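You operate a simulated robot arm through the tools that you are given. There is no shell and no other tool. Be economical: measure what you need, move in short steps, check, and stop when the job is done.

The job below is to be done with a simulated two-armed robot. You get a single attempt, and the scene is never put back.

## Task
Pick up the filter from the moulds bench with one hand, pass it to the other hand and put it on the top of the spares cart. Open the bins door, put the soap tin on the upper shelf of the care bench and shut the door again. Take the white bottle and leave it on top of the carton on the top of the care bench. The order is free. Set down upright: filter, white bottle.

The check looks at the end state, three seconds after you hand in, the way a careful person would. Anything else that was tipped, shoved, dropped, spilled or broken makes it a failure.

## Robot
Two 7-joint arms with fingered hands on one trunk, on a base that drives. Base frame: it is fixed to the floor where the robot stands at the start and does not move with it; the origin is under the middle of the robot, x ahead of it, y to its left, z up; the surface under the hand at the start is at about z = 0.85. Lengths are in m, angles in rad, forces in N, time in s.
The left shoulder is at the start at [0.099, 0.128, 1.086], the right one opposite. Places, roughly: bins door [-0.1, 9, 0.5]; carton [-0.25, 9, 1]; soap tin [-0.75, 9.25, 1]; top of the spares cart [-1.5, -3.5, 0.9]; upper shelf of the care bench [-0.3, 9.3, 0.5]; white bottle [-0.5, 9.5, 1]. Payload 5 kg a hand.
The tool frame of a hand sits at the grasp point between the pads (the TCP): z along the fingers, y along the line on which they close. The tips reach 0.037 m beyond it. Largest opening 0.124 m; the body of the gripper starts 0.043 m behind the TCP. The gripper is a hand of 3 fingers: y runs from the thumb to the fingers, the wrist lies at [-0.021, -0.116, -0.203] in the tool frame, and closing takes about 1.5 s.
Orientation is that of the tool frame in the base frame, as [roll, pitch, yaw] about the fixed x, y, z axes, in that order (R = Rz(yaw) Ry(pitch) Rx(roll)). With the fingers straight down and the wrist toward the robot, the tool's x, y and z point along [0, 1, 0], [1, 0, 0] and [0, 0, -1] of the base frame.

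## Interface
- The arms move only by the tool apply_moves. It takes "left_rows", "right_rows" or both (then of equal length, played together; a hand with none holds still); each is text: rows parted by semicolons, each of 6 numbers parted by spaces: the shift along the tool's x, y, z in m, then the turn, a rotation vector about the tool's x, y, z in rad. In form: tx ty tz rx ry rz; .... A call has 1 to 8 rows; each row is the pose to reach, as a shift and turn from the pose commanded when the call began, along the tool's axes at that moment. "left_claw" and "right_claw" are, for a hand that has rows, the gripper command, from -1 (shut) to 1 (fully open), values between in proportion, set as the call begins (left out, the last holds). A row lasts 0.2 s, in which the tool goes at most 0.05 m and 0.15 rad; a call with a longer step from one row to the next is refused whole, and so is a gripper value outside its range. A pose out of reach is approached as far as the arm can. The call stops where the force on the tool passes 40 N (or 10 N more than at its start, if that is more) or the arm is blocked; 0.2 s more then pass. Each finger travels about 0.045 m/s and halts on what it meets, pressing with about 26 N; the grip force reading is that of the motor and also rises with nothing between the fingers. The clock runs only during rows and for 0.2 s after the last one: add rows that repeat a pose to give the fingers time. The reply holds the time, the measured pose of the TCP, the force on the tool along the base axes, the opening and the grip force, in the units named above and with some noise, with the torque about the TCP (base axes, N m) and any sound that the robot's microphone picked up.
- Cameras (640 x 400 px; columns grow to the right, rows downward): "scene" is now at [0.2663, 0.0206, 1.2666]; the picture's right is [0.21, -0.98, 0.00], its down [-0.37, -0.08, -0.93] and it looks along [0.91, 0.19, -0.38] (base axes); focal length 260 px, centre (320, 200). "left" rides on the left gripper at [-0.072, -0.104, -0.154] in its tool frame; the picture's right is [-0.83, -0.26, 0.49], its down [0.51, -0.72, 0.47] and it looks along [0.23, 0.64, 0.73] (tool axes); focal length 243 px, centre (320, 200). "right" rides on the right gripper at [0.072, -0.104, -0.154] in its tool frame; the picture's right is [-0.83, 0.26, -0.49], its down [-0.51, -0.72, 0.47] and it looks along [-0.23, 0.64, 0.73] (tool axes); focal length 243 px, centre (320, 200). There is no depth. A picture from a camera that has moved, and an enlarged one, comes with that camera's place and axes in the base frame and with its lens.
- capture(camera): a new picture of that camera. It takes no simulated time.
- raise_lower(by): slides the trunk up (or, below 0, down) by that many m; the arms and the scene camera ride with it, the base frame stays. It gives what a move gives, with no picture.
- roll_base(legs): drives the robot by 1 to 6 legs, each [ahead, left, turn to the left] in m, m and rad, along the robot's own axes; the way and the turn of a leg run together, so that a leg with both is an arc; at most 1.5 m and 3.142 rad a leg. The arms and the cameras ride along, it lands a little off, and it stops where it bumps. It gives what a move gives.
- set_fingers(index, middle, thumb_bend, thumb_turn, hand): sets how far each is bent, from 0 (flat) to 1 (curled in); at 0.3 the hand is open as for a grip, at 0.7 the pads meet at the TCP. One left out holds its place. A second passes; each finger stops where it meets its share of the squeeze, and holds until it gets a number again. A gripper value or a shape takes the hand back. It gives what a move gives, with no picture; readings hold the bend of each and the force on the fingers (four entries, about 0 where the hand has none), thumb and palm. thumb_turn goes from beside the hand (0) to across from the fingers (1), as for a grip.
- set_grasp(shape, hand): the hand has 3 fingers and takes this shape, open, in about a second: jaw (thumb against the fingers, like two jaws); tri (thumb and two fingers); tip (a fingertip pinch); poke (one finger out to press); point (the index stretched); flat (the hand flat); cup (the hand cupped); fist (a fist). The gripper value then closes the fingers along that shape, each until it touches; the sizes above hold for jaw. It gives what a move gives, with no picture.
- aim_head(pan, tilt): turns the head with the scene camera to pan (to the left, within 1.396 rad either way) and tilt (down, from -0.506 to 1.204), counted from straight ahead of the robot. It gives what a move gives.
- inspect(camera, box): a new picture of the part [left, top, right, bottom] of that camera's present view, enlarged. It takes no simulated time.
- finish_job(): hands the job in; it is judged then, once.

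Work in short steps. Places have to be worked out from the pictures, the camera data and where the tool is seen: move nearer, look again, correct. Check each grasp and each placing, and mend what went wrong. You have 165 turns and 118 pictures in all, those below and enlarged ones among them. Open the grippers and draw the arms clear of the work before you hand the job in, unless the task says otherwise; then end with one line.

The tools are called by a JSON object that holds its "name" and its "arguments". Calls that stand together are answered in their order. apply_moves: Moves the arms, as the interface text tells. Its arguments: {"type":"object","properties":{"left_rows":{"type":"string"},"left_claw":{"type":"number"},"right_rows":{"type":"string"},"right_claw":{"type":"number"}},"required":[]} The other tools are called the same way: raise_lower (by) slides the trunk up or down; set_grasp (shape, hand) gives the hand a shape; set_fingers (index, middle, thumb_bend, thumb_turn, hand) moves the fingers one by one; roll_base (legs) drives the base; aim_head (pan, tilt) turns the head that bears the scene camera; capture (camera) takes a picture; inspect (camera, box) takes an enlarged picture of a part of a camera's view; finish_job () hands the job in.

At the start:

```text
clock: 0.0
left_tcp_pos: [0.6397, 0.4987, 1.1488]
left_tool_rot: [-3.14, -0.001, 1.568]
left_ft_force: [-0.2, -0.5, 0.4]
left_moment: [0.02, -0.01, 0.02]
left_grip_width: 0.1237
left_grip_force: 0.1
left_shape: jaw
left_bend: [0.3, 0.3, 0.3, 0.98]
left_finger forces: [0.1, 0.1, 0.0, 0.0, 0.0, 0.1]
right_tcp_pos: [0.7857, -0.1813, 1.1095]
right_tool_rot: [-3.141, 0.0, 1.572]
right_ft_force: [-0.1, -0.2, 0.5]
right_moment: [0.0, 0.0, -0.01]
right_grip_width: 0.1236
right_grip_force: 0.1
right_shape: jaw
right_bend: [0.3, 0.3, 0.3, 0.98]
right_finger forces: [0.0, 0.1, 0.1, 0.1, 0.1, 0.0]
trunk travel left (down, up): [-0.275, 0.288]
robot x, y, heading: [-0.001, -0.0023, 0.001]
head pan, tilt: [0.211, 0.387]
```

scene: 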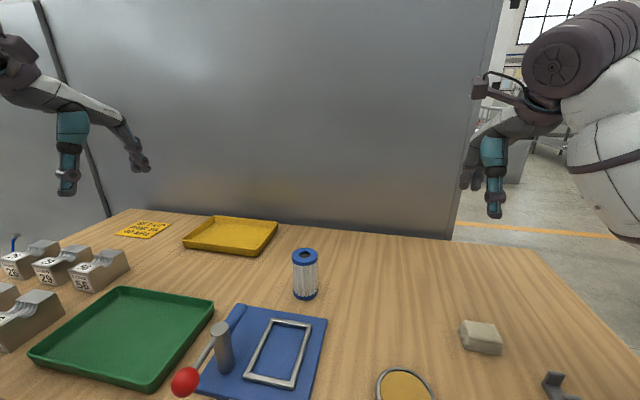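
right: 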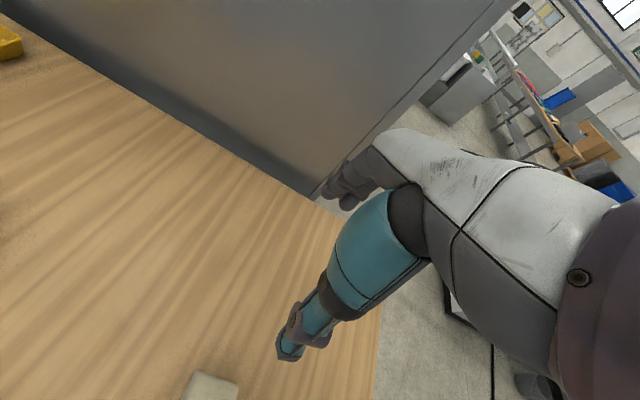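
left: 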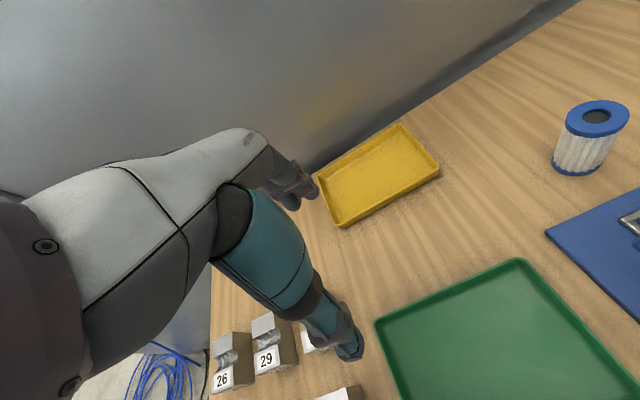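

The filter's top is at about (0.724, 0.147, 0.95) from two views. I move the left hand above it while staying high.

{"name": "apply_moves", "arguments": {"left_rows": "-0.044 0.01 0.002 0 0 0;-0.088 0.021 0.005 0 0 0;-0.132 0.031 0.01 0 0 0;-0.176 0.042 0.015 0 0 0;-0.22 0.052 0.02 0 0 0;-0.264 0.062 0.025 0 0 0;-0.308 0.073 0.03 0 0 0;-0.35 0.084 0.035 0 0 0", "left_claw": 1}}

{"name": "capture", "arguments": {"camera": "left"}}

{"name": "capture", "arguments": {"camera": "scene"}}

```text
clock: 1.8
left_tcp_pos: [0.7254, 0.1473, 1.1128]
left_tool_rot: [-3.141, 0.0, 1.572]
left_ft_force: [-0.3, -0.6, -0.7]
left_moment: [0.02, -0.01, 0.02]
left_grip_width: 0.1235
left_grip_force: 0.1
left_shape: jaw
left_bend: [0.3, 0.3, 0.3, 0.98]
left_finger forces: [0.0, 0.0, 0.1, 0.0, 0.0, 0.0]
right_tcp_pos: [0.7873, -0.1841, 1.1087]
right_tool_rot: [3.141, -0.002, 1.571]
right_ft_force: [0.0, -0.7, -0.4]
right_moment: [0.04, -0.01, 0.01]
right_grip_width: 0.1237
right_grip_force: 0.0
right_shape: jaw
right_bend: [0.3, 0.3, 0.3, 0.98]
right_finger forces: [0.1, 0.0, 0.0, 0.0, 0.0, 0.0]
trunk travel left (down, up): [-0.275, 0.288]
robot x, y, heading: [-0.0001, -0.0021, -0.001]
head pan, tilt: [0.211, 0.387]
```

```text
114 pictures are left
camera left: at [0.6202, 0.0738, 1.2665], right [-0.26, -0.83, -0.49], down [-0.72, 0.51, -0.47], along [0.64, 0.23, -0.73], focal length 243 px, centre (320, 200)
```

left: 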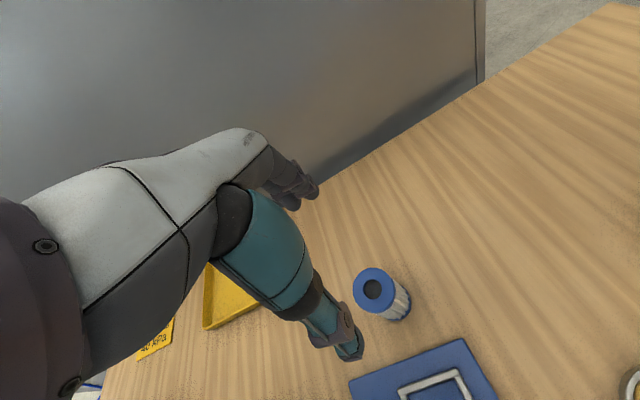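

```text
113 pictures are left
camera scene: at [0.267, 0.0188, 1.2665], right [0.21, -0.98, 0.0], down [-0.37, -0.08, -0.93], along [0.91, 0.2, -0.38], focal length 260 px, centre (320, 200)
```

scene: 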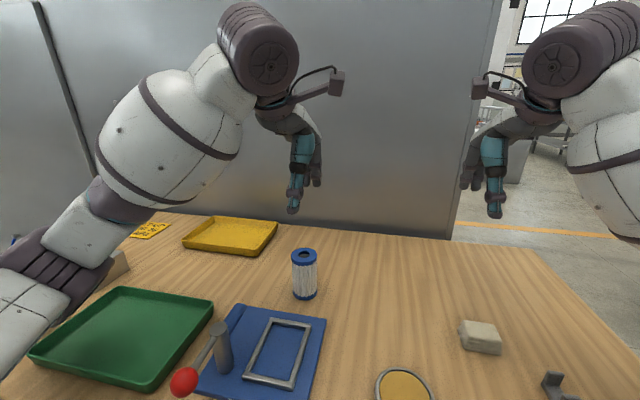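

The filter is at (0.721, 0.1465) with its top near 0.95. I go down so that only the tips overlap the top 4 cm, which leaves the lower part free for the other hand.

{"name": "apply_moves", "arguments": {"left_rows": "0 -0.002 0.045 0 0 0;-0.001 -0.0045 0.09 0 0 0;-0.001 -0.0045 0.13 0 0 0;-0.001 -0.0045 0.155 0 0 0;-0.001 -0.0045 0.168 0 0 0"}}

{"name": "capture", "arguments": {"camera": "left"}}

{"name": "inspect", "arguments": {"camera": "scene", "box": [220, 150, 380, 310]}}

```text
clock: 3.2
left_tcp_pos: [0.7183, 0.1459, 1.0421]
left_tool_rot: [2.992, -0.024, 1.592]
left_ft_force: [0.5, 0.0, 0.6]
left_moment: [-0.01, 0.0, -0.03]
left_grip_width: 0.124
left_grip_force: 0.1
left_shape: jaw
left_bend: [0.3, 0.3, 0.3, 0.97]
left_finger forces: [0.0, 0.0, 0.0, 0.0, 0.0, 0.0]
right_tcp_pos: [0.7693, -0.1991, 1.1145]
right_tool_rot: [3.126, -0.016, 1.573]
right_ft_force: [0.8, 0.2, 0.8]
right_moment: [0.03, 0.03, -0.01]
right_grip_width: 0.1237
right_grip_force: 0.0
right_shape: jaw
right_bend: [0.3, 0.3, 0.3, 0.98]
right_finger forces: [0.0, 0.1, 0.0, 0.0, 0.0, 0.0]
trunk travel left (down, up): [-0.275, 0.288]
robot x, y, heading: [-0.0041, 0.0013, 0.0]
head pan, tilt: [0.211, 0.387]
stopped in row 5 (left hand): the arm was blocked; the commanded pose is now the measured one
```

```text
112 pictures are left
camera left: at [0.5947, 0.0665, 1.1758], right [-0.17, -0.82, -0.55], down [-0.65, 0.51, -0.56], along [0.74, 0.26, -0.62], focal length 243 px, centre (320, 200)
```

left: 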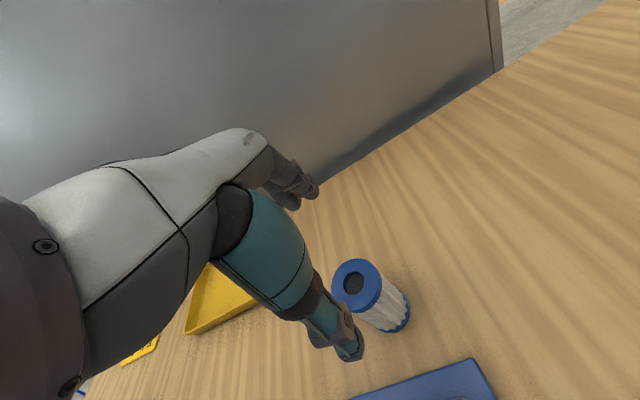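

```text
2.50 times, centred on (300, 230) of scene
camera zoom: at [0.2476, 0.0004, 1.2696], right [0.21, -0.98, -0.01], down [-0.35, -0.06, -0.93], along [0.91, 0.2, -0.36], focal length 650 px, centre (370, 125)
```

zoom: 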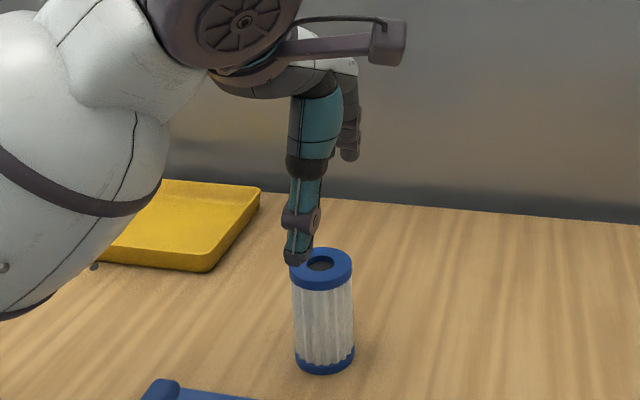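

The arm was blocked, probably at the elbow low on the left. I back up and look for damage.

{"name": "apply_moves", "arguments": {"left_rows": "0 0 -0.035 0 0 0;0 0.005 -0.07 0.07 0 0;0 0.01 -0.08 0.15 0 0"}}

{"name": "aim_head", "arguments": {"pan": 0.6, "tilt": 0.75}}

{"name": "capture", "arguments": {"camera": "scene"}}

```text
clock: 4.0
left_tcp_pos: [0.7285, 0.157, 1.1029]
left_tool_rot: [-3.114, -0.006, 1.584]
left_ft_force: [-0.4, -0.8, 0.2]
left_moment: [-0.06, -0.08, 0.06]
left_grip_width: 0.1238
left_grip_force: 0.0
left_shape: jaw
left_bend: [0.3, 0.3, 0.3, 0.97]
left_finger forces: [0.1, 0.0, 0.1, 0.0, 0.0, 0.1]
right_tcp_pos: [0.7806, -0.1811, 1.1134]
right_tool_rot: [3.136, 0.001, 1.571]
right_ft_force: [-1.5, 0.3, -0.8]
right_moment: [-0.03, -0.08, 0.0]
right_grip_width: 0.1238
right_grip_force: 0.2
right_shape: jaw
right_bend: [0.3, 0.3, 0.3, 0.98]
right_finger forces: [0.0, 0.1, 0.0, 0.0, 0.0, 0.0]
trunk travel left (down, up): [-0.275, 0.288]
robot x, y, heading: [-0.0011, -0.0008, 0.0]
head pan, tilt: [0.211, 0.387]
```

```text
clock: 4.9
left_tcp_pos: [0.7341, 0.1569, 1.101]
left_tool_rot: [-3.11, -0.007, 1.586]
left_ft_force: [-0.1, 0.2, 0.5]
left_moment: [0.02, -0.03, -0.03]
left_grip_width: 0.124
left_grip_force: 0.1
left_shape: jaw
left_bend: [0.3, 0.3, 0.3, 0.97]
left_finger forces: [0.0, 0.0, 0.0, 0.0, 0.0, 0.0]
right_tcp_pos: [0.7867, -0.181, 1.1079]
right_tool_rot: [-3.14, 0.001, 1.57]
right_ft_force: [-0.9, -0.5, 0.6]
right_moment: [-0.02, -0.02, 0.02]
right_grip_width: 0.1236
right_grip_force: 0.0
right_shape: jaw
right_bend: [0.3, 0.3, 0.3, 0.98]
right_finger forces: [0.0, 0.0, 0.0, 0.1, 0.0, 0.0]
trunk travel left (down, up): [-0.275, 0.288]
robot x, y, heading: [0.0032, 0.0003, 0.005]
head pan, tilt: [0.6, 0.75]
```

```text
110 pictures are left
camera scene: at [0.2449, 0.0491, 1.2343], right [0.57, -0.82, 0.0], down [-0.56, -0.39, -0.73], along [0.6, 0.41, -0.68], focal length 260 px, centre (320, 200)
```

scene: 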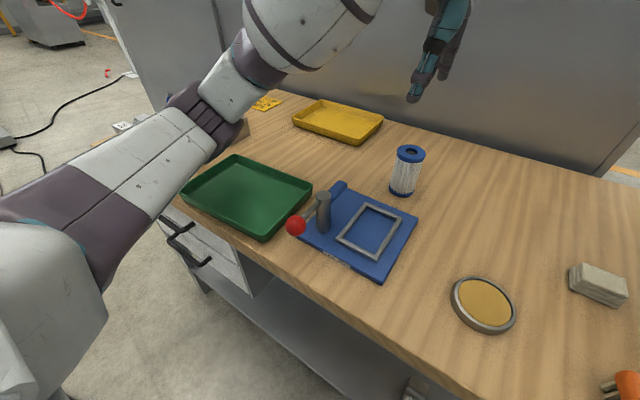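

The left elbow flares out over the bins while the arm is folded. I raise the trunk first, then back off so the arm stretches out and the elbow clears.

{"name": "raise_lower", "arguments": {"by": 0.15}}

{"name": "roll_base", "arguments": {"legs": [[-0.14, -0.1, 0]]}}

{"name": "aim_head", "arguments": {"pan": 0.5, "tilt": 0.55}}

{"name": "capture", "arguments": {"camera": "scene"}}

{"name": "capture", "arguments": {"camera": "left"}}

```text
clock: 6.6
left_tcp_pos: [0.7359, 0.1592, 1.2488]
left_tool_rot: [-3.109, -0.008, 1.587]
left_ft_force: [-0.6, -0.2, -1.4]
left_moment: [-0.01, 0.0, -0.05]
left_grip_width: 0.1238
left_grip_force: 0.1
left_shape: jaw
left_bend: [0.3, 0.3, 0.3, 0.97]
left_finger forces: [0.0, 0.0, 0.1, 0.1, 0.0, 0.0]
right_tcp_pos: [0.7869, -0.1797, 1.2575]
right_tool_rot: [-3.139, 0.0, 1.572]
right_ft_force: [0.8, 0.3, 0.8]
right_moment: [-0.02, 0.05, -0.04]
right_grip_width: 0.1236
right_grip_force: 0.1
right_shape: jaw
right_bend: [0.3, 0.3, 0.3, 0.98]
right_finger forces: [0.0, 0.1, 0.0, 0.0, 0.1, 0.0]
trunk travel left (down, up): [-0.425, 0.138]
robot x, y, heading: [-0.0003, -0.0023, 0.001]
head pan, tilt: [0.6, 0.75]
```

```text
clock: 8.2
left_tcp_pos: [0.5968, 0.058, 1.2482]
left_tool_rot: [-3.108, -0.008, 1.589]
left_ft_force: [0.1, -0.7, 0.2]
left_moment: [0.01, -0.01, -0.05]
left_grip_width: 0.124
left_grip_force: 0.1
left_shape: jaw
left_bend: [0.3, 0.3, 0.3, 0.97]
left_finger forces: [0.1, 0.0, 0.0, 0.0, 0.1, 0.0]
right_tcp_pos: [0.6512, -0.2807, 1.258]
right_tool_rot: [-3.139, 0.002, 1.573]
right_ft_force: [0.2, -0.2, -0.9]
right_moment: [-0.03, 0.01, 0.01]
right_grip_width: 0.1238
right_grip_force: 0.0
right_shape: jaw
right_bend: [0.3, 0.3, 0.3, 0.98]
right_finger forces: [0.1, 0.1, 0.0, 0.0, 0.0, 0.0]
trunk travel left (down, up): [-0.425, 0.138]
robot x, y, heading: [-0.136, -0.1002, -0.002]
head pan, tilt: [0.6, 0.75]
```

```text
clock: 8.9
left_tcp_pos: [0.5948, 0.0574, 1.2518]
left_tool_rot: [-3.111, -0.006, 1.587]
left_ft_force: [-0.8, 0.4, -0.1]
left_moment: [0.04, -0.02, 0.01]
left_grip_width: 0.1241
left_grip_force: 0.1
left_shape: jaw
left_bend: [0.3, 0.3, 0.3, 0.97]
left_finger forces: [0.0, 0.1, 0.0, 0.0, 0.0, 0.0]
right_tcp_pos: [0.6471, -0.2817, 1.2583]
right_tool_rot: [-3.14, 0.001, 1.571]
right_ft_force: [-0.4, -0.7, -0.6]
right_moment: [0.07, 0.0, -0.03]
right_grip_width: 0.1239
right_grip_force: 0.1
right_shape: jaw
right_bend: [0.3, 0.3, 0.3, 0.98]
right_finger forces: [0.0, 0.0, 0.0, 0.0, 0.0, 0.0]
trunk travel left (down, up): [-0.425, 0.138]
robot x, y, heading: [-0.1396, -0.1015, -0.001]
head pan, tilt: [0.499, 0.55]
```

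```text
109 pictures are left
camera scene: at [0.0761, -0.0567, 1.4063], right [0.48, -0.88, 0.0], down [-0.46, -0.25, -0.85], along [0.75, 0.41, -0.52], focal length 260 px, centre (320, 200)
```

scene: 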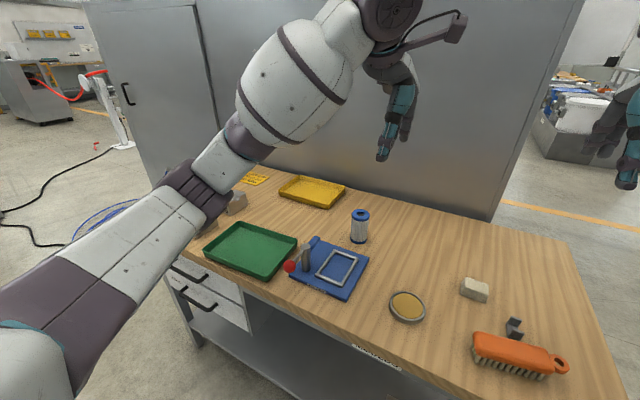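

```text
108 pictures are left
camera left: at [0.4962, -0.0184, 1.4057], right [-0.26, -0.83, -0.49], down [-0.74, 0.5, -0.45], along [0.61, 0.25, -0.75], focal length 243 px, centre (320, 200)
```

left: 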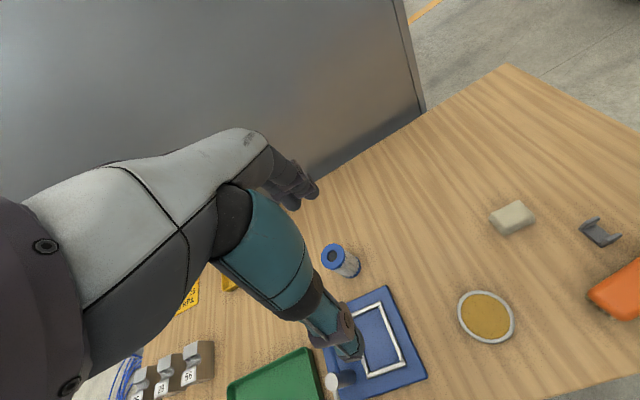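

The bins are still standing where they were. I move over the filter to check it, at about z 1.08.

{"name": "apply_moves", "arguments": {"left_rows": "0.02 0.03 0.02 -0.01 0 0.005;0.04 0.055 0.04 -0.02 0 0.01;0.06 0.08 0.07 -0.03 0 0.016;0.075 0.105 0.1 -0.03 0 0.016;0.088 0.126 0.13 -0.03 0 0.016;0.088 0.127 0.17 -0.03 0 0.016"}}

{"name": "capture", "arguments": {"camera": "left"}}

{"name": "capture", "arguments": {"camera": "scene"}}

```text
clock: 10.3
left_tcp_pos: [0.714, 0.1494, 1.0754]
left_tool_rot: [-3.141, -0.006, 1.571]
left_ft_force: [-0.3, 0.0, -0.3]
left_moment: [-0.01, 0.02, -0.02]
left_grip_width: 0.1239
left_grip_force: 0.0
left_shape: jaw
left_bend: [0.3, 0.3, 0.3, 0.97]
left_finger forces: [0.0, 0.0, 0.0, 0.0, 0.0, 0.0]
right_tcp_pos: [0.6483, -0.2803, 1.2593]
right_tool_rot: [3.141, 0.001, 1.573]
right_ft_force: [0.5, 0.1, 0.1]
right_moment: [-0.02, 0.04, -0.01]
right_grip_width: 0.1238
right_grip_force: 0.0
right_shape: jaw
right_bend: [0.3, 0.3, 0.3, 0.98]
right_finger forces: [0.0, 0.0, 0.0, 0.0, 0.0, 0.0]
trunk travel left (down, up): [-0.425, 0.138]
robot x, y, heading: [-0.14, -0.0998, 0.001]
head pan, tilt: [0.499, 0.55]
```

```text
107 pictures are left
camera left: at [0.6098, 0.0753, 1.2277], right [-0.26, -0.83, -0.5], down [-0.72, 0.51, -0.47], along [0.64, 0.24, -0.73], focal length 243 px, centre (320, 200)
```

left: 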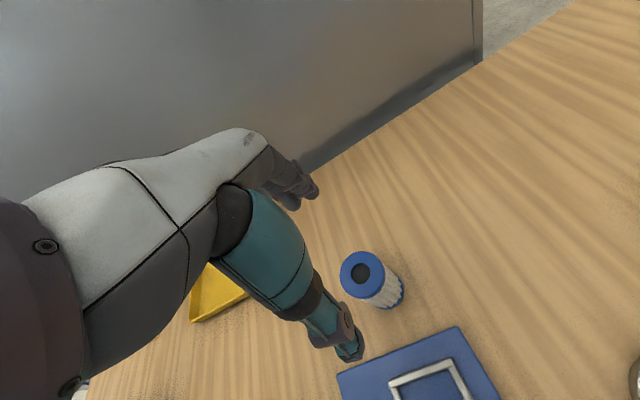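

```text
106 pictures are left
camera scene: at [0.0772, -0.0556, 1.4061], right [0.48, -0.88, 0.0], down [-0.46, -0.25, -0.85], along [0.75, 0.41, -0.52], focal length 260 px, centre (320, 200)
```

scene: 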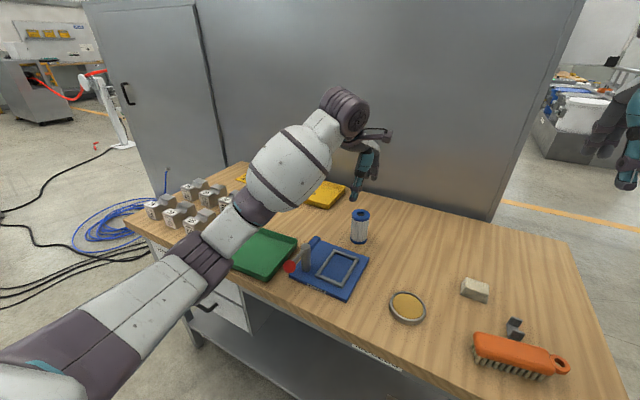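

The filter is at (0.721, 0.148). The elbow looks higher than the tray now, so I go down in small steps.

{"name": "apply_moves", "arguments": {"left_rows": "-0.001 0.004 0.03 0 0 0;-0.001 0.007 0.06 0 0 0;-0.001 0.007 0.09 0 0 0;-0.001 0.007 0.115 0 0 0;-0.001 0.007 0.13 0 0 0;-0.001 0.007 0.13 0 0 0"}}

{"name": "capture", "arguments": {"camera": "scene"}}

{"name": "capture", "arguments": {"camera": "left"}}

```text
clock: 11.7
left_tcp_pos: [0.7198, 0.1468, 0.9479]
left_tool_rot: [-3.14, -0.005, 1.57]
left_ft_force: [0.5, 0.7, -0.7]
left_moment: [0.01, 0.0, -0.01]
left_grip_width: 0.1238
left_grip_force: 0.0
left_shape: jaw
left_bend: [0.3, 0.3, 0.3, 0.97]
left_finger forces: [0.1, 0.1, 0.0, 0.0, 0.0, 0.0]
right_tcp_pos: [0.6484, -0.2813, 1.2593]
right_tool_rot: [3.141, 0.0, 1.574]
right_ft_force: [-0.9, 0.7, 0.6]
right_moment: [0.04, 0.0, -0.02]
right_grip_width: 0.124
right_grip_force: 0.0
right_shape: jaw
right_bend: [0.3, 0.3, 0.3, 0.98]
right_finger forces: [0.0, 0.0, 0.0, 0.0, 0.0, 0.1]
trunk travel left (down, up): [-0.425, 0.138]
robot x, y, heading: [-0.1391, -0.1018, 0.006]
head pan, tilt: [0.499, 0.55]
```

```text
105 pictures are left
camera scene: at [0.0767, -0.0562, 1.4062], right [0.48, -0.88, 0.0], down [-0.46, -0.25, -0.85], along [0.75, 0.41, -0.52], focal length 260 px, centre (320, 200)
```

scene: 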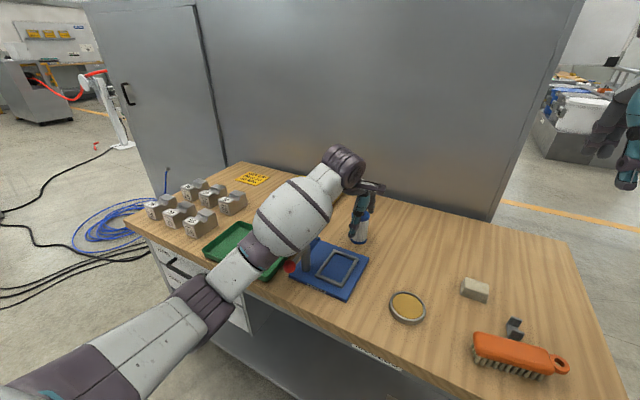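

```text
104 pictures are left
camera left: at [0.6164, 0.0734, 1.1018], right [-0.26, -0.83, -0.5], down [-0.72, 0.51, -0.47], along [0.64, 0.24, -0.73], focal length 243 px, centre (320, 200)
```

left: 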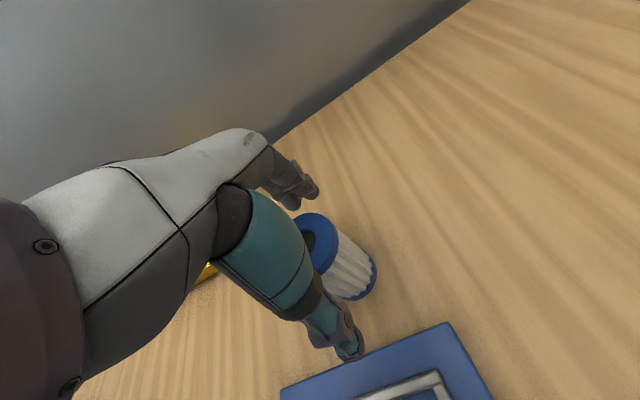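

The hand straddles the filter top with no contact. I close.

{"name": "apply_moves", "arguments": {"left_rows": "0 0 0 0 0 0;0 0 0 0 0 0;0 0 0 0 0 0;0 0 0 0 0 0;0 0 0 0 0 0;0 0 0 0 0 0;0 0 0 0 0 0;0 0 0 0 0 0", "left_claw": -1}}

{"name": "capture", "arguments": {"camera": "left"}}

```text
clock: 13.5
left_tcp_pos: [0.722, 0.1482, 0.949]
left_tool_rot: [-3.14, -0.007, 1.572]
left_ft_force: [-0.1, -0.1, 0.1]
left_moment: [0.01, -0.02, 0.01]
left_grip_width: 0.0467
left_grip_force: 26.0
left_shape: jaw
left_bend: [0.74, 0.51, 0.73, 1.0]
left_finger forces: [14.5, 8.4, 0.0, 0.0, 22.9, 0.1]
right_tcp_pos: [0.6474, -0.281, 1.2587]
right_tool_rot: [-3.141, 0.001, 1.572]
right_ft_force: [0.0, -0.5, 0.1]
right_moment: [0.0, 0.03, -0.03]
right_grip_width: 0.124
right_grip_force: 0.0
right_shape: jaw
right_bend: [0.3, 0.3, 0.3, 0.98]
right_finger forces: [0.0, 0.0, 0.0, 0.0, 0.0, 0.1]
trunk travel left (down, up): [-0.425, 0.138]
robot x, y, heading: [-0.1411, -0.1016, 0.0]
head pan, tilt: [0.499, 0.55]
```

```text
103 pictures are left
camera left: at [0.6166, 0.0734, 1.1016], right [-0.26, -0.83, -0.5], down [-0.72, 0.51, -0.47], along [0.64, 0.24, -0.73], focal length 243 px, centre (320, 200)
```

left: 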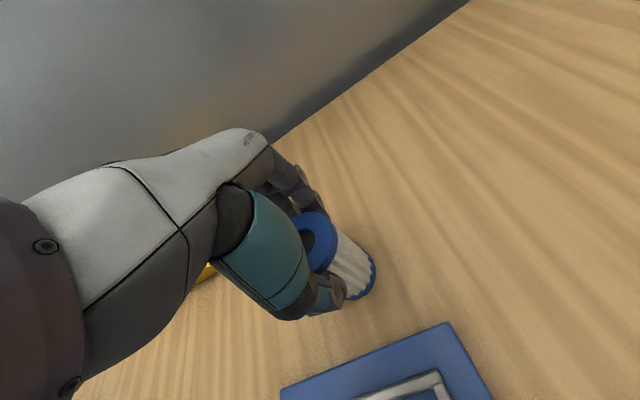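

It's gripped: 23 N on the thumb against both fingers. I lift straight up.

{"name": "apply_moves", "arguments": {"left_rows": "0 0 -0.02 0 0 0;0 0 -0.05 0 0 0;0 0 -0.09 0 0 0;0 0 -0.13 0 0 0;0 0 -0.17 0 0 0;0 0 -0.21 0 0 0;0 0 -0.25 0 0 0"}}

{"name": "capture", "arguments": {"camera": "left"}}

{"name": "inspect", "arguments": {"camera": "scene", "box": [260, 60, 480, 260]}}

```text
clock: 15.1
left_tcp_pos: [0.7237, 0.1471, 1.1964]
left_tool_rot: [-3.14, -0.007, 1.571]
left_ft_force: [-0.6, -0.7, -0.8]
left_moment: [0.0, 0.02, 0.0]
left_grip_width: 0.047
left_grip_force: 25.6
left_shape: jaw
left_bend: [0.74, 0.51, 0.73, 1.0]
left_finger forces: [14.3, 8.4, 0.1, 0.1, 22.9, 0.0]
right_tcp_pos: [0.6468, -0.2823, 1.2583]
right_tool_rot: [3.141, -0.002, 1.572]
right_ft_force: [-0.1, -0.2, -1.1]
right_moment: [0.02, -0.04, -0.05]
right_grip_width: 0.1238
right_grip_force: 0.0
right_shape: jaw
right_bend: [0.3, 0.3, 0.3, 0.98]
right_finger forces: [0.0, 0.0, 0.0, 0.0, 0.0, 0.0]
trunk travel left (down, up): [-0.425, 0.138]
robot x, y, heading: [-0.1376, -0.0996, 0.006]
head pan, tilt: [0.499, 0.55]
```

```text
102 pictures are left
camera left: at [0.6194, 0.0726, 1.3497], right [-0.26, -0.83, -0.5], down [-0.72, 0.51, -0.47], along [0.64, 0.24, -0.73], focal length 243 px, centre (320, 200)
```

left: 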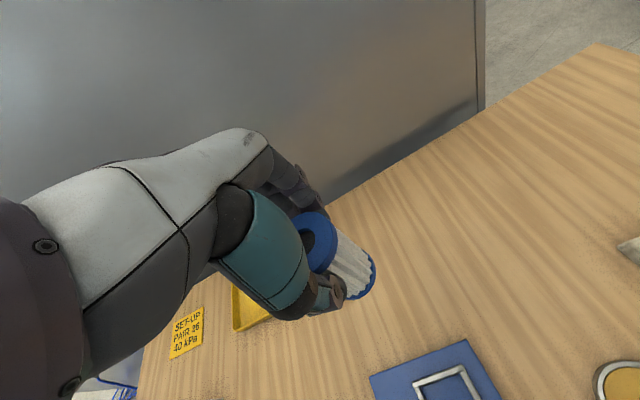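

```text
2.00 times, centred on (370, 160) of scene
camera zoom: at [0.0763, -0.0569, 1.4063], right [0.48, -0.88, 0.0], down [-0.46, -0.25, -0.85], along [0.75, 0.41, -0.52], focal length 520 px, centre (220, 280)
```

zoom: 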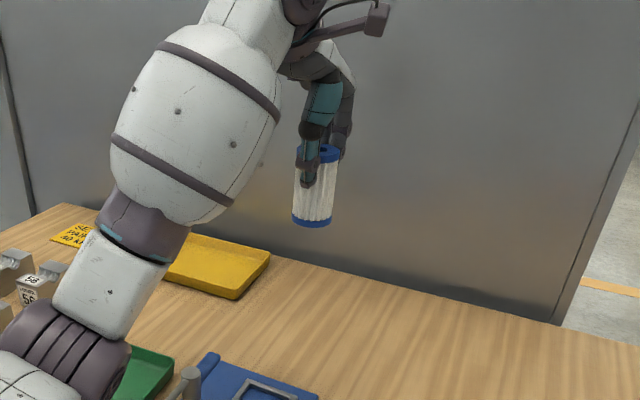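

The filter is held straight, but the tips cover half its height. For a roomy hand-over I set it back down, grip about 2 cm higher and lift again.

{"name": "apply_moves", "arguments": {"left_rows": "0 0 0.045 0 0 0;0 0 0.09 0 0 0;0 0 0.135 0 0 0;0 0 0.18 0 0 0;0 0 0.22 0 0 0;0 0 0.24 0 0 0;0 0 0.247 0 0 0;0 0 0.249 0 0 0"}}

{"name": "apply_moves", "arguments": {"left_rows": "0 0 0 0 0 0;0 0 0 0 0 0;0 0 0 0 0 0;0 0 0 0 0 0;0 0 0 0 0 0;0 0 -0.01 0 0 0;0 0 -0.022 0 0 0;0 0 -0.022 0 0 0", "left_claw": 0.7}}

{"name": "apply_moves", "arguments": {"left_rows": "0 0 0 0 0 0;0 0 0 0 0 0;0 0 0 0 0 0;0 0 0 0 0 0;0 0 0 0 0 0;0 0 0 0 0 0;0 0 0 0 0 0;0 0 0 0 0 0", "left_claw": -1}}

{"name": "inspect", "arguments": {"camera": "scene", "box": [300, 130, 440, 250]}}

```text
clock: 16.9
left_tcp_pos: [0.7231, 0.1483, 0.949]
left_tool_rot: [3.141, -0.009, 1.573]
left_ft_force: [-0.8, 0.3, 5.6]
left_moment: [0.04, -0.02, 0.0]
left_grip_width: 0.0466
left_grip_force: 26.2
left_shape: jaw
left_bend: [0.74, 0.51, 0.73, 1.0]
left_finger forces: [14.9, 8.9, 0.1, 0.1, 23.6, 0.0]
right_tcp_pos: [0.6465, -0.2816, 1.2593]
right_tool_rot: [3.141, 0.0, 1.572]
right_ft_force: [0.4, 0.9, 0.4]
right_moment: [-0.01, -0.04, 0.0]
right_grip_width: 0.1234
right_grip_force: 0.1
right_shape: jaw
right_bend: [0.3, 0.3, 0.3, 0.98]
right_finger forces: [0.0, 0.1, 0.0, 0.0, 0.1, 0.0]
trunk travel left (down, up): [-0.425, 0.138]
robot x, y, heading: [-0.1362, -0.1003, 0.007]
head pan, tilt: [0.499, 0.55]
```

```text
clock: 18.7
left_tcp_pos: [0.722, 0.1471, 0.9693]
left_tool_rot: [-3.14, -0.007, 1.571]
left_ft_force: [0.2, -0.2, 0.3]
left_moment: [-0.02, -0.03, -0.01]
left_grip_width: 0.1053
left_grip_force: 0.0
left_shape: jaw
left_bend: [0.27, 0.33, 0.45, 0.99]
left_finger forces: [0.1, 0.0, 0.1, 0.0, 0.0, 0.1]
right_tcp_pos: [0.6486, -0.2813, 1.2593]
right_tool_rot: [3.141, 0.001, 1.574]
right_ft_force: [-0.2, 0.6, -0.4]
right_moment: [-0.03, -0.02, 0.01]
right_grip_width: 0.1236
right_grip_force: 0.0
right_shape: jaw
right_bend: [0.3, 0.3, 0.3, 0.98]
right_finger forces: [0.0, 0.0, 0.1, 0.0, 0.0, 0.1]
trunk travel left (down, up): [-0.425, 0.138]
robot x, y, heading: [-0.1399, -0.0991, 0.006]
head pan, tilt: [0.499, 0.55]
```

```text
clock: 20.5
left_tcp_pos: [0.7237, 0.1474, 0.9691]
left_tool_rot: [-3.139, -0.007, 1.571]
left_ft_force: [0.5, -0.8, 0.1]
left_moment: [0.0, 0.0, 0.01]
left_grip_width: 0.0468
left_grip_force: 25.7
left_shape: jaw
left_bend: [0.74, 0.5, 0.73, 1.0]
left_finger forces: [14.6, 8.2, 0.0, 0.0, 22.7, 0.0]
right_tcp_pos: [0.6487, -0.2806, 1.2591]
right_tool_rot: [3.141, 0.0, 1.571]
right_ft_force: [0.0, 0.2, -0.6]
right_moment: [0.03, 0.02, -0.05]
right_grip_width: 0.1238
right_grip_force: 0.1
right_shape: jaw
right_bend: [0.3, 0.3, 0.3, 0.98]
right_finger forces: [0.1, 0.1, 0.0, 0.0, 0.1, 0.0]
trunk travel left (down, up): [-0.425, 0.138]
robot x, y, heading: [-0.1403, -0.0982, 0.003]
head pan, tilt: [0.499, 0.55]
```

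```text
3.33 times, centred on (370, 190) of scene
camera zoom: at [0.077, -0.0561, 1.4061], right [0.48, -0.88, 0.0], down [-0.46, -0.25, -0.85], along [0.75, 0.41, -0.52], focal length 866 px, centre (153, 233)
```

zoom: 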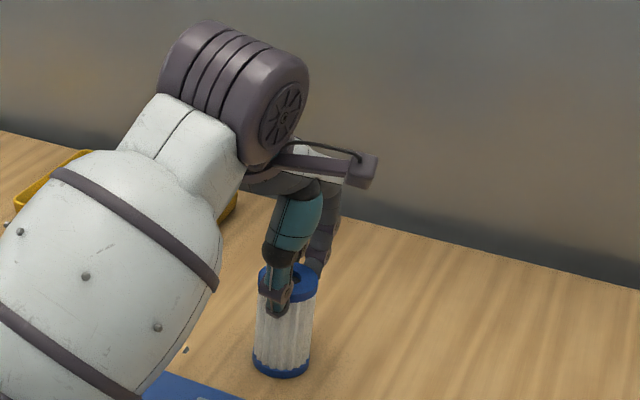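

Now only the top 3 cm is covered. I lift, then look toward the right and the cart before backing off.

{"name": "apply_moves", "arguments": {"left_rows": "0 0 -0.03 0 0 0;0 0 -0.07 0 0 0;0 0 -0.115 0 0 0;0 0 -0.16 0 0 0;0 0 -0.2 0 0 0;0 0 -0.24 0 0 0;0 0 -0.27 0 0 0"}}

{"name": "aim_head", "arguments": {"pan": -1.39, "tilt": 0.3}}

{"name": "capture", "arguments": {"camera": "scene"}}

{"name": "aim_head", "arguments": {"pan": 1.39, "tilt": 0.3}}

{"name": "capture", "arguments": {"camera": "scene"}}

```text
clock: 22.1
left_tcp_pos: [0.7222, 0.1466, 1.24]
left_tool_rot: [-3.14, -0.007, 1.57]
left_ft_force: [-0.3, 0.1, -1.1]
left_moment: [-0.02, -0.04, 0.02]
left_grip_width: 0.0462
left_grip_force: 25.9
left_shape: jaw
left_bend: [0.74, 0.5, 0.73, 1.0]
left_finger forces: [14.7, 8.2, 0.0, 0.1, 22.8, 0.0]
right_tcp_pos: [0.6478, -0.2812, 1.2589]
right_tool_rot: [-3.141, 0.0, 1.574]
right_ft_force: [0.3, -0.6, 0.6]
right_moment: [0.03, 0.01, 0.03]
right_grip_width: 0.1238
right_grip_force: 0.1
right_shape: jaw
right_bend: [0.3, 0.3, 0.3, 0.98]
right_finger forces: [0.0, 0.1, 0.0, 0.0, 0.0, 0.0]
trunk travel left (down, up): [-0.425, 0.138]
robot x, y, heading: [-0.1378, -0.1, 0.007]
head pan, tilt: [0.499, 0.55]
```

```text
clock: 24.0
left_tcp_pos: [0.7225, 0.148, 1.2386]
left_tool_rot: [-3.139, -0.008, 1.57]
left_ft_force: [-0.3, -0.2, -1.0]
left_moment: [0.02, 0.0, 0.0]
left_grip_width: 0.0464
left_grip_force: 25.8
left_shape: jaw
left_bend: [0.74, 0.5, 0.73, 1.0]
left_finger forces: [14.4, 8.2, 0.0, 0.0, 22.6, 0.0]
right_tcp_pos: [0.6476, -0.2809, 1.259]
right_tool_rot: [-3.141, 0.0, 1.572]
right_ft_force: [-0.5, 1.1, 0.1]
right_moment: [-0.03, 0.0, 0.02]
right_grip_width: 0.1241
right_grip_force: 0.1
right_shape: jaw
right_bend: [0.3, 0.3, 0.3, 0.98]
right_finger forces: [0.0, 0.1, 0.0, 0.0, 0.0, 0.0]
trunk travel left (down, up): [-0.425, 0.138]
robot x, y, heading: [-0.1399, -0.1013, 0.003]
head pan, tilt: [-1.389, 0.3]
```

```text
99 pictures are left
camera scene: at [0.0152, -0.191, 1.4291], right [-0.98, -0.18, 0.0], down [-0.05, 0.29, -0.96], along [0.17, -0.94, -0.3], focal length 260 px, centre (320, 200)
```

scene: 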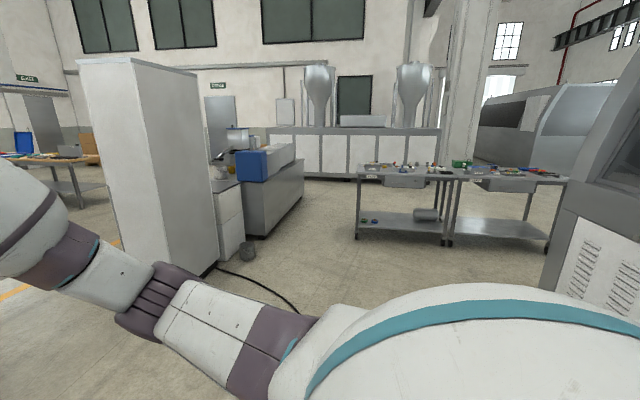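

```text
clock: 26.4
left_tcp_pos: [0.7216, 0.1469, 1.2398]
left_tool_rot: [-3.139, -0.007, 1.57]
left_ft_force: [0.2, -0.8, -0.9]
left_moment: [-0.02, 0.01, 0.02]
left_grip_width: 0.0467
left_grip_force: 26.1
left_shape: jaw
left_bend: [0.74, 0.5, 0.73, 1.0]
left_finger forces: [14.5, 8.2, 0.0, 0.0, 22.7, 0.0]
right_tcp_pos: [0.6481, -0.2811, 1.2587]
right_tool_rot: [3.14, -0.001, 1.573]
right_ft_force: [0.2, 0.3, 0.2]
right_moment: [-0.01, -0.02, 0.0]
right_grip_width: 0.1237
right_grip_force: 0.1
right_shape: jaw
right_bend: [0.3, 0.3, 0.3, 0.98]
right_finger forces: [0.1, 0.1, 0.1, 0.0, 0.1, 0.0]
trunk travel left (down, up): [-0.425, 0.138]
robot x, y, heading: [-0.1376, -0.1009, 0.0]
head pan, tilt: [1.389, 0.3]
```

```text
98 pictures are left
camera scene: at [0.015, -0.0074, 1.4291], right [0.98, -0.18, 0.0], down [-0.05, -0.29, -0.96], along [0.17, 0.94, -0.3], focal length 260 px, centre (320, 200)
```

scene: 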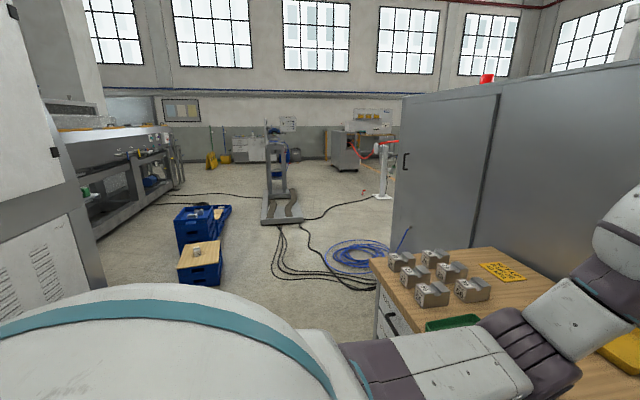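

Behind the robot there are machines at x of about -1.5, and the spares cart is to the right and behind. I back off 0.5 m from the bench for a clear hand-over.

{"name": "roll_base", "arguments": {"legs": [[-0.5, 0, 0]]}}

{"name": "aim_head", "arguments": {"pan": 0.1, "tilt": 0.35}}

{"name": "apply_moves", "arguments": {"right_rows": "0 0 0 0 0.15 0;0 0 0 0 0.3 0;0 0 0 0 0.45 0;0 0 0 0 0.6 0;0 0 0 0 0.75 0;0 0 0 0 0.9 0;0 0 0 0 1.05 0;0 0 0 0 1.15 0", "left_rows": "-0.02 -0.02 0 0 0 0;-0.04 -0.04 0 0 0 0;-0.06 -0.06 0 0 0 0;-0.08 -0.08 0 0 0 0;-0.1 -0.1 0 0 0 0;-0.11 -0.12 0 0 0 0;-0.12 -0.14 0 0 0 0;-0.13 -0.16 0 0 0 0"}}

{"name": "capture", "arguments": {"camera": "scene"}}

```text
clock: 29.4
left_tcp_pos: [0.2121, 0.1522, 1.239]
left_tool_rot: [-3.139, -0.006, 1.582]
left_ft_force: [0.7, 0.4, -0.9]
left_moment: [0.01, -0.03, -0.02]
left_grip_width: 0.0469
left_grip_force: 25.6
left_shape: jaw
left_bend: [0.74, 0.5, 0.73, 1.0]
left_finger forces: [14.4, 8.3, 0.0, 0.0, 22.8, 0.0]
right_tcp_pos: [0.1437, -0.2778, 1.257]
right_tool_rot: [-3.14, 0.002, 1.583]
right_ft_force: [-1.1, -0.8, -0.3]
right_moment: [0.03, 0.0, 0.01]
right_grip_width: 0.1237
right_grip_force: 0.0
right_shape: jaw
right_bend: [0.3, 0.3, 0.3, 0.98]
right_finger forces: [0.0, 0.0, 0.0, 0.0, 0.0, 0.1]
trunk travel left (down, up): [-0.425, 0.138]
robot x, y, heading: [-0.6489, -0.1059, 0.01]
head pan, tilt: [1.389, 0.3]
```

```text
clock: 30.9
left_tcp_pos: [0.2123, 0.1523, 1.239]
left_tool_rot: [-3.14, -0.007, 1.581]
left_ft_force: [0.2, 0.8, -0.7]
left_moment: [0.05, 0.02, 0.0]
left_grip_width: 0.0468
left_grip_force: 26.1
left_shape: jaw
left_bend: [0.74, 0.5, 0.73, 1.0]
left_finger forces: [14.4, 8.4, 0.1, 0.0, 22.8, 0.0]
right_tcp_pos: [0.1401, -0.2775, 1.2579]
right_tool_rot: [-3.14, 0.0, 1.583]
right_ft_force: [-0.7, 0.1, 0.0]
right_moment: [-0.02, 0.01, -0.03]
right_grip_width: 0.1238
right_grip_force: 0.0
right_shape: jaw
right_bend: [0.3, 0.3, 0.3, 0.98]
right_finger forces: [0.1, 0.1, 0.1, 0.1, 0.1, 0.0]
trunk travel left (down, up): [-0.425, 0.138]
robot x, y, heading: [-0.6426, -0.1015, 0.005]
head pan, tilt: [0.099, 0.351]
```

```text
clock: 32.6
left_tcp_pos: [0.0517, 0.0204, 1.2393]
left_tool_rot: [3.142, -0.007, 1.581]
left_ft_force: [-0.5, 0.0, -1.7]
left_moment: [0.01, 0.01, -0.02]
left_grip_width: 0.0462
left_grip_force: 26.0
left_shape: jaw
left_bend: [0.74, 0.5, 0.73, 1.0]
left_finger forces: [14.5, 8.4, 0.1, 0.0, 22.8, 0.0]
right_tcp_pos: [0.1398, -0.2771, 1.2589]
right_tool_rot: [3.139, -1.151, 1.584]
right_ft_force: [0.3, -1.2, 0.6]
right_moment: [-0.03, -0.02, -0.01]
right_grip_width: 0.1236
right_grip_force: 0.0
right_shape: jaw
right_bend: [0.3, 0.3, 0.3, 0.98]
right_finger forces: [0.1, 0.1, 0.1, 0.0, 0.0, 0.1]
trunk travel left (down, up): [-0.425, 0.138]
robot x, y, heading: [-0.648, -0.1043, 0.007]
head pan, tilt: [0.099, 0.351]
```

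```text
97 pictures are left
camera scene: at [-0.4185, -0.0913, 1.4246], right [0.11, -0.99, 0.0], down [-0.34, -0.04, -0.94], along [0.93, 0.1, -0.34], focal length 260 px, centre (320, 200)
```

scene: 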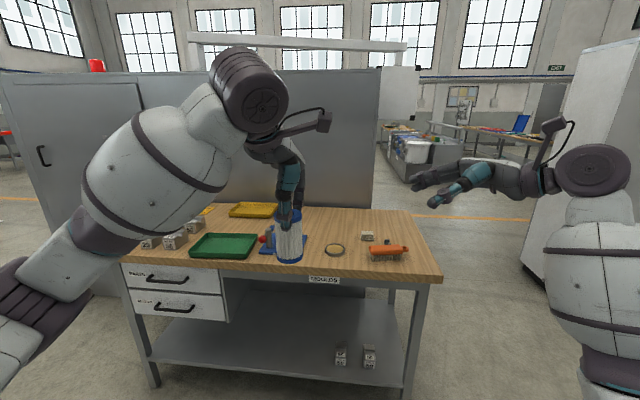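

The filter hangs at about (0.05, 0.02), with its bottom near z 1.12. I bring the right hand, tilted, to a stand-off 15 cm to its right and look.

{"name": "apply_moves", "arguments": {"right_rows": "-0.008 -0.018 0.031 0 0 0;-0.016 -0.036 0.062 0 0 0;-0.024 -0.054 0.093 0 0 0;-0.032 -0.072 0.124 0 0 0;-0.0404 -0.089 0.157 0 0 0"}}

{"name": "capture", "arguments": {"camera": "scene"}}

{"name": "capture", "arguments": {"camera": "right"}}

{"name": "capture", "arguments": {"camera": "left"}}

```text
clock: 33.9
left_tcp_pos: [0.0531, 0.0213, 1.2387]
left_tool_rot: [-3.139, -0.006, 1.58]
left_ft_force: [-0.5, -0.6, -0.7]
left_moment: [-0.01, 0.05, -0.01]
left_grip_width: 0.0466
left_grip_force: 26.2
left_shape: jaw
left_bend: [0.74, 0.5, 0.73, 1.0]
left_finger forces: [14.5, 8.2, 0.0, 0.1, 22.8, 0.0]
right_tcp_pos: [0.0514, -0.1506, 1.1579]
right_tool_rot: [-3.139, -1.15, 1.579]
right_ft_force: [0.7, -0.4, 0.0]
right_moment: [-0.01, 0.03, -0.03]
right_grip_width: 0.1242
right_grip_force: 0.1
right_shape: jaw
right_bend: [0.3, 0.3, 0.3, 0.98]
right_finger forces: [0.1, 0.0, 0.0, 0.1, 0.0, 0.1]
trunk travel left (down, up): [-0.425, 0.138]
robot x, y, heading: [-0.6487, -0.1004, 0.012]
head pan, tilt: [0.099, 0.351]
```

```text
96 pictures are left
camera scene: at [-0.4183, -0.0905, 1.4245], right [0.11, -0.99, 0.0], down [-0.34, -0.04, -0.94], along [0.93, 0.1, -0.34], focal length 260 px, centre (320, 200)
```

scene: 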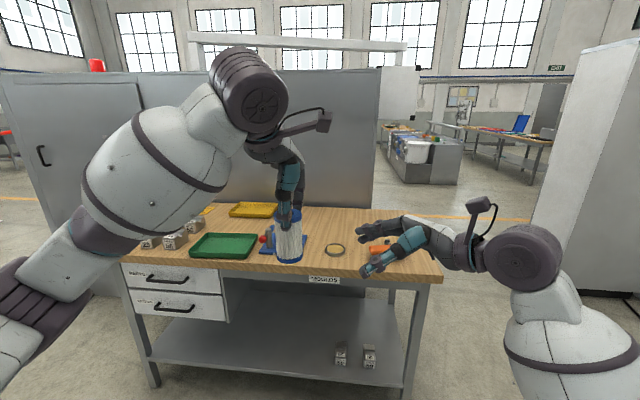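

```text
95 pictures are left
camera right: at [-0.0523, -0.2624, 1.287], right [0.27, -0.79, -0.56], down [-0.72, 0.21, -0.66], along [0.63, 0.58, -0.51], focal length 243 px, centre (320, 200)
```

right: 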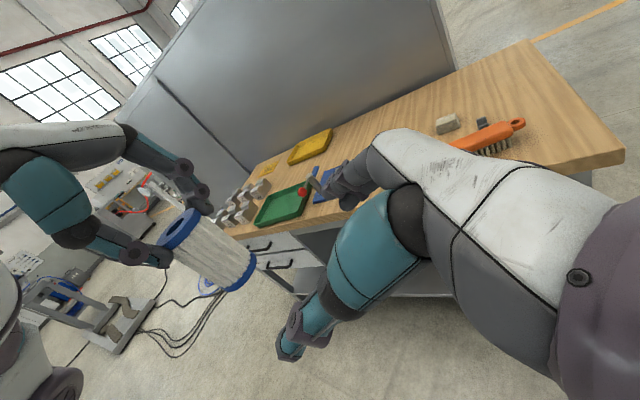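

```text
94 pictures are left
camera left: at [-0.0507, -0.054, 1.3917], right [-0.25, -0.83, -0.5], down [-0.73, 0.5, -0.47], along [0.64, 0.24, -0.73], focal length 243 px, centre (320, 200)
```

left: 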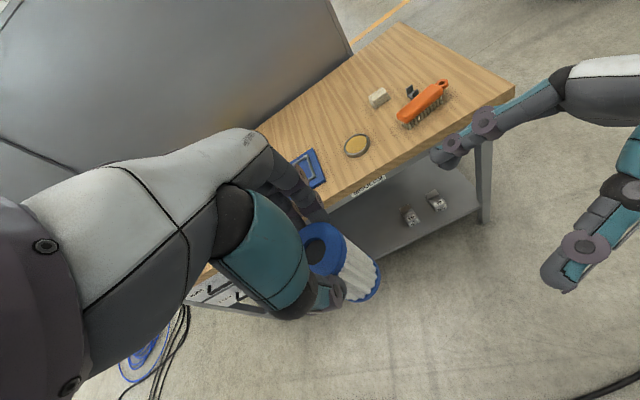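

Aligned. I slide the right hand in 11 cm, then check.

{"name": "apply_moves", "arguments": {"right_rows": "0.0163 0 0.0365 0 0 0;0.0326 0 0.073 0 0 0;0.045 0 0.1 0 0 0"}}

{"name": "inspect", "arguments": {"camera": "scene", "box": [230, 120, 430, 300]}}

{"name": "capture", "arguments": {"camera": "right"}}

```text
clock: 34.6
left_tcp_pos: [0.0528, 0.0225, 1.2388]
left_tool_rot: [-3.14, -0.006, 1.58]
left_ft_force: [-0.2, -0.6, -1.0]
left_moment: [0.0, 0.04, 0.02]
left_grip_width: 0.0465
left_grip_force: 26.1
left_shape: jaw
left_bend: [0.74, 0.5, 0.73, 1.0]
left_finger forces: [14.5, 8.4, 0.1, 0.0, 22.8, 0.0]
right_tcp_pos: [0.0494, -0.0394, 1.1593]
right_tool_rot: [-3.139, -1.149, 1.579]
right_ft_force: [-0.3, -0.4, -0.4]
right_moment: [0.0, 0.01, 0.0]
right_grip_width: 0.1238
right_grip_force: 0.1
right_shape: jaw
right_bend: [0.3, 0.3, 0.3, 0.98]
right_finger forces: [0.0, 0.0, 0.0, 0.0, 0.0, 0.0]
trunk travel left (down, up): [-0.425, 0.138]
robot x, y, heading: [-0.6472, -0.1021, 0.011]
head pan, tilt: [0.099, 0.351]
```

```text
2.22 times, centred on (330, 210) of scene
camera zoom: at [-0.4175, -0.09, 1.4243], right [0.11, -0.99, 0.0], down [-0.34, -0.04, -0.94], along [0.93, 0.1, -0.34], focal length 577 px, centre (298, 178)
```

zoom: 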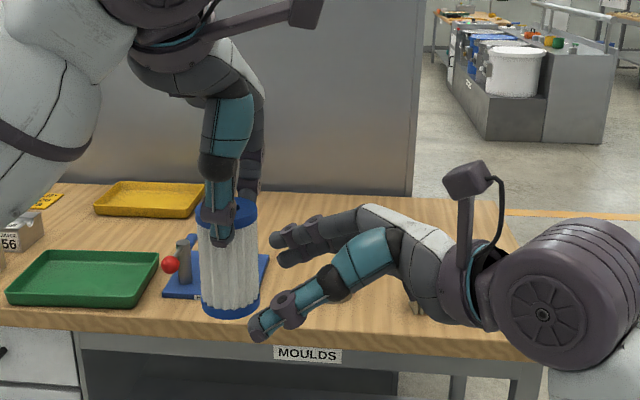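

```text
92 pictures are left
camera right: at [-0.0534, -0.1518, 1.2888], right [0.27, -0.79, -0.56], down [-0.72, 0.21, -0.65], along [0.63, 0.58, -0.51], focal length 243 px, centre (320, 200)
```

right: 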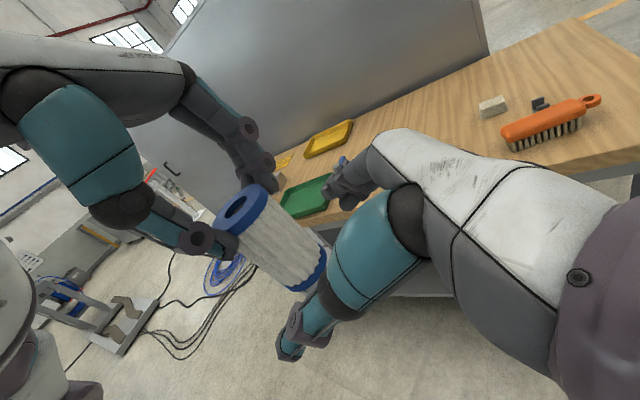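

Clear on all sides. I go in the last 5 cm and check before closing.

{"name": "apply_moves", "arguments": {"right_rows": "0.0104 0.001 0.0233 0 0 0;0.0208 0.002 0.0466 0 0 0;0.0208 0.002 0.0466 0 0 0"}}

{"name": "inspect", "arguments": {"camera": "scene", "box": [230, 120, 430, 300]}}

{"name": "capture", "arguments": {"camera": "left"}}

```text
clock: 35.5
left_tcp_pos: [0.0533, 0.0202, 1.2384]
left_tool_rot: [-3.14, -0.007, 1.58]
left_ft_force: [-0.1, -0.2, -0.6]
left_moment: [0.01, 0.02, 0.01]
left_grip_width: 0.0464
left_grip_force: 26.2
left_shape: jaw
left_bend: [0.74, 0.5, 0.73, 1.0]
left_finger forces: [14.4, 8.3, 0.0, 0.1, 22.8, 0.1]
right_tcp_pos: [0.051, 0.0087, 1.1581]
right_tool_rot: [3.139, -1.149, 1.583]
right_ft_force: [-0.4, 0.4, -0.5]
right_moment: [-0.02, 0.01, 0.0]
right_grip_width: 0.1239
right_grip_force: 0.0
right_shape: jaw
right_bend: [0.3, 0.3, 0.3, 0.98]
right_finger forces: [0.1, 0.0, 0.1, 0.0, 0.0, 0.1]
trunk travel left (down, up): [-0.425, 0.138]
robot x, y, heading: [-0.6486, -0.1051, 0.01]
head pan, tilt: [0.099, 0.351]
```

```text
2.22 times, centred on (330, 210) of scene
camera zoom: at [-0.4179, -0.092, 1.4244], right [0.11, -0.99, 0.0], down [-0.34, -0.04, -0.94], along [0.93, 0.1, -0.34], focal length 577 px, centre (298, 178)
```

zoom: 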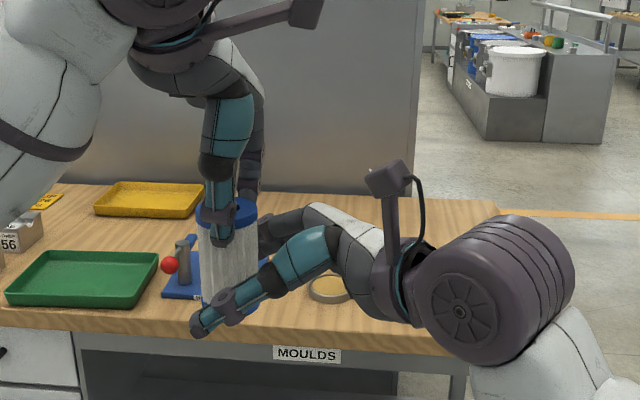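

```text
90 pictures are left
camera left: at [-0.0504, -0.0556, 1.3916], right [-0.25, -0.83, -0.5], down [-0.73, 0.5, -0.47], along [0.64, 0.24, -0.73], focal length 243 px, centre (320, 200)
```

left: 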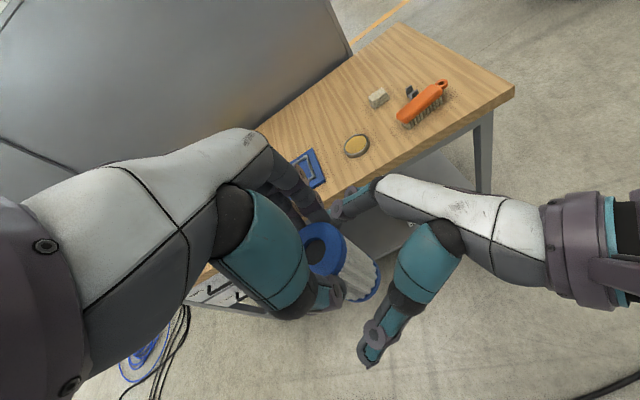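

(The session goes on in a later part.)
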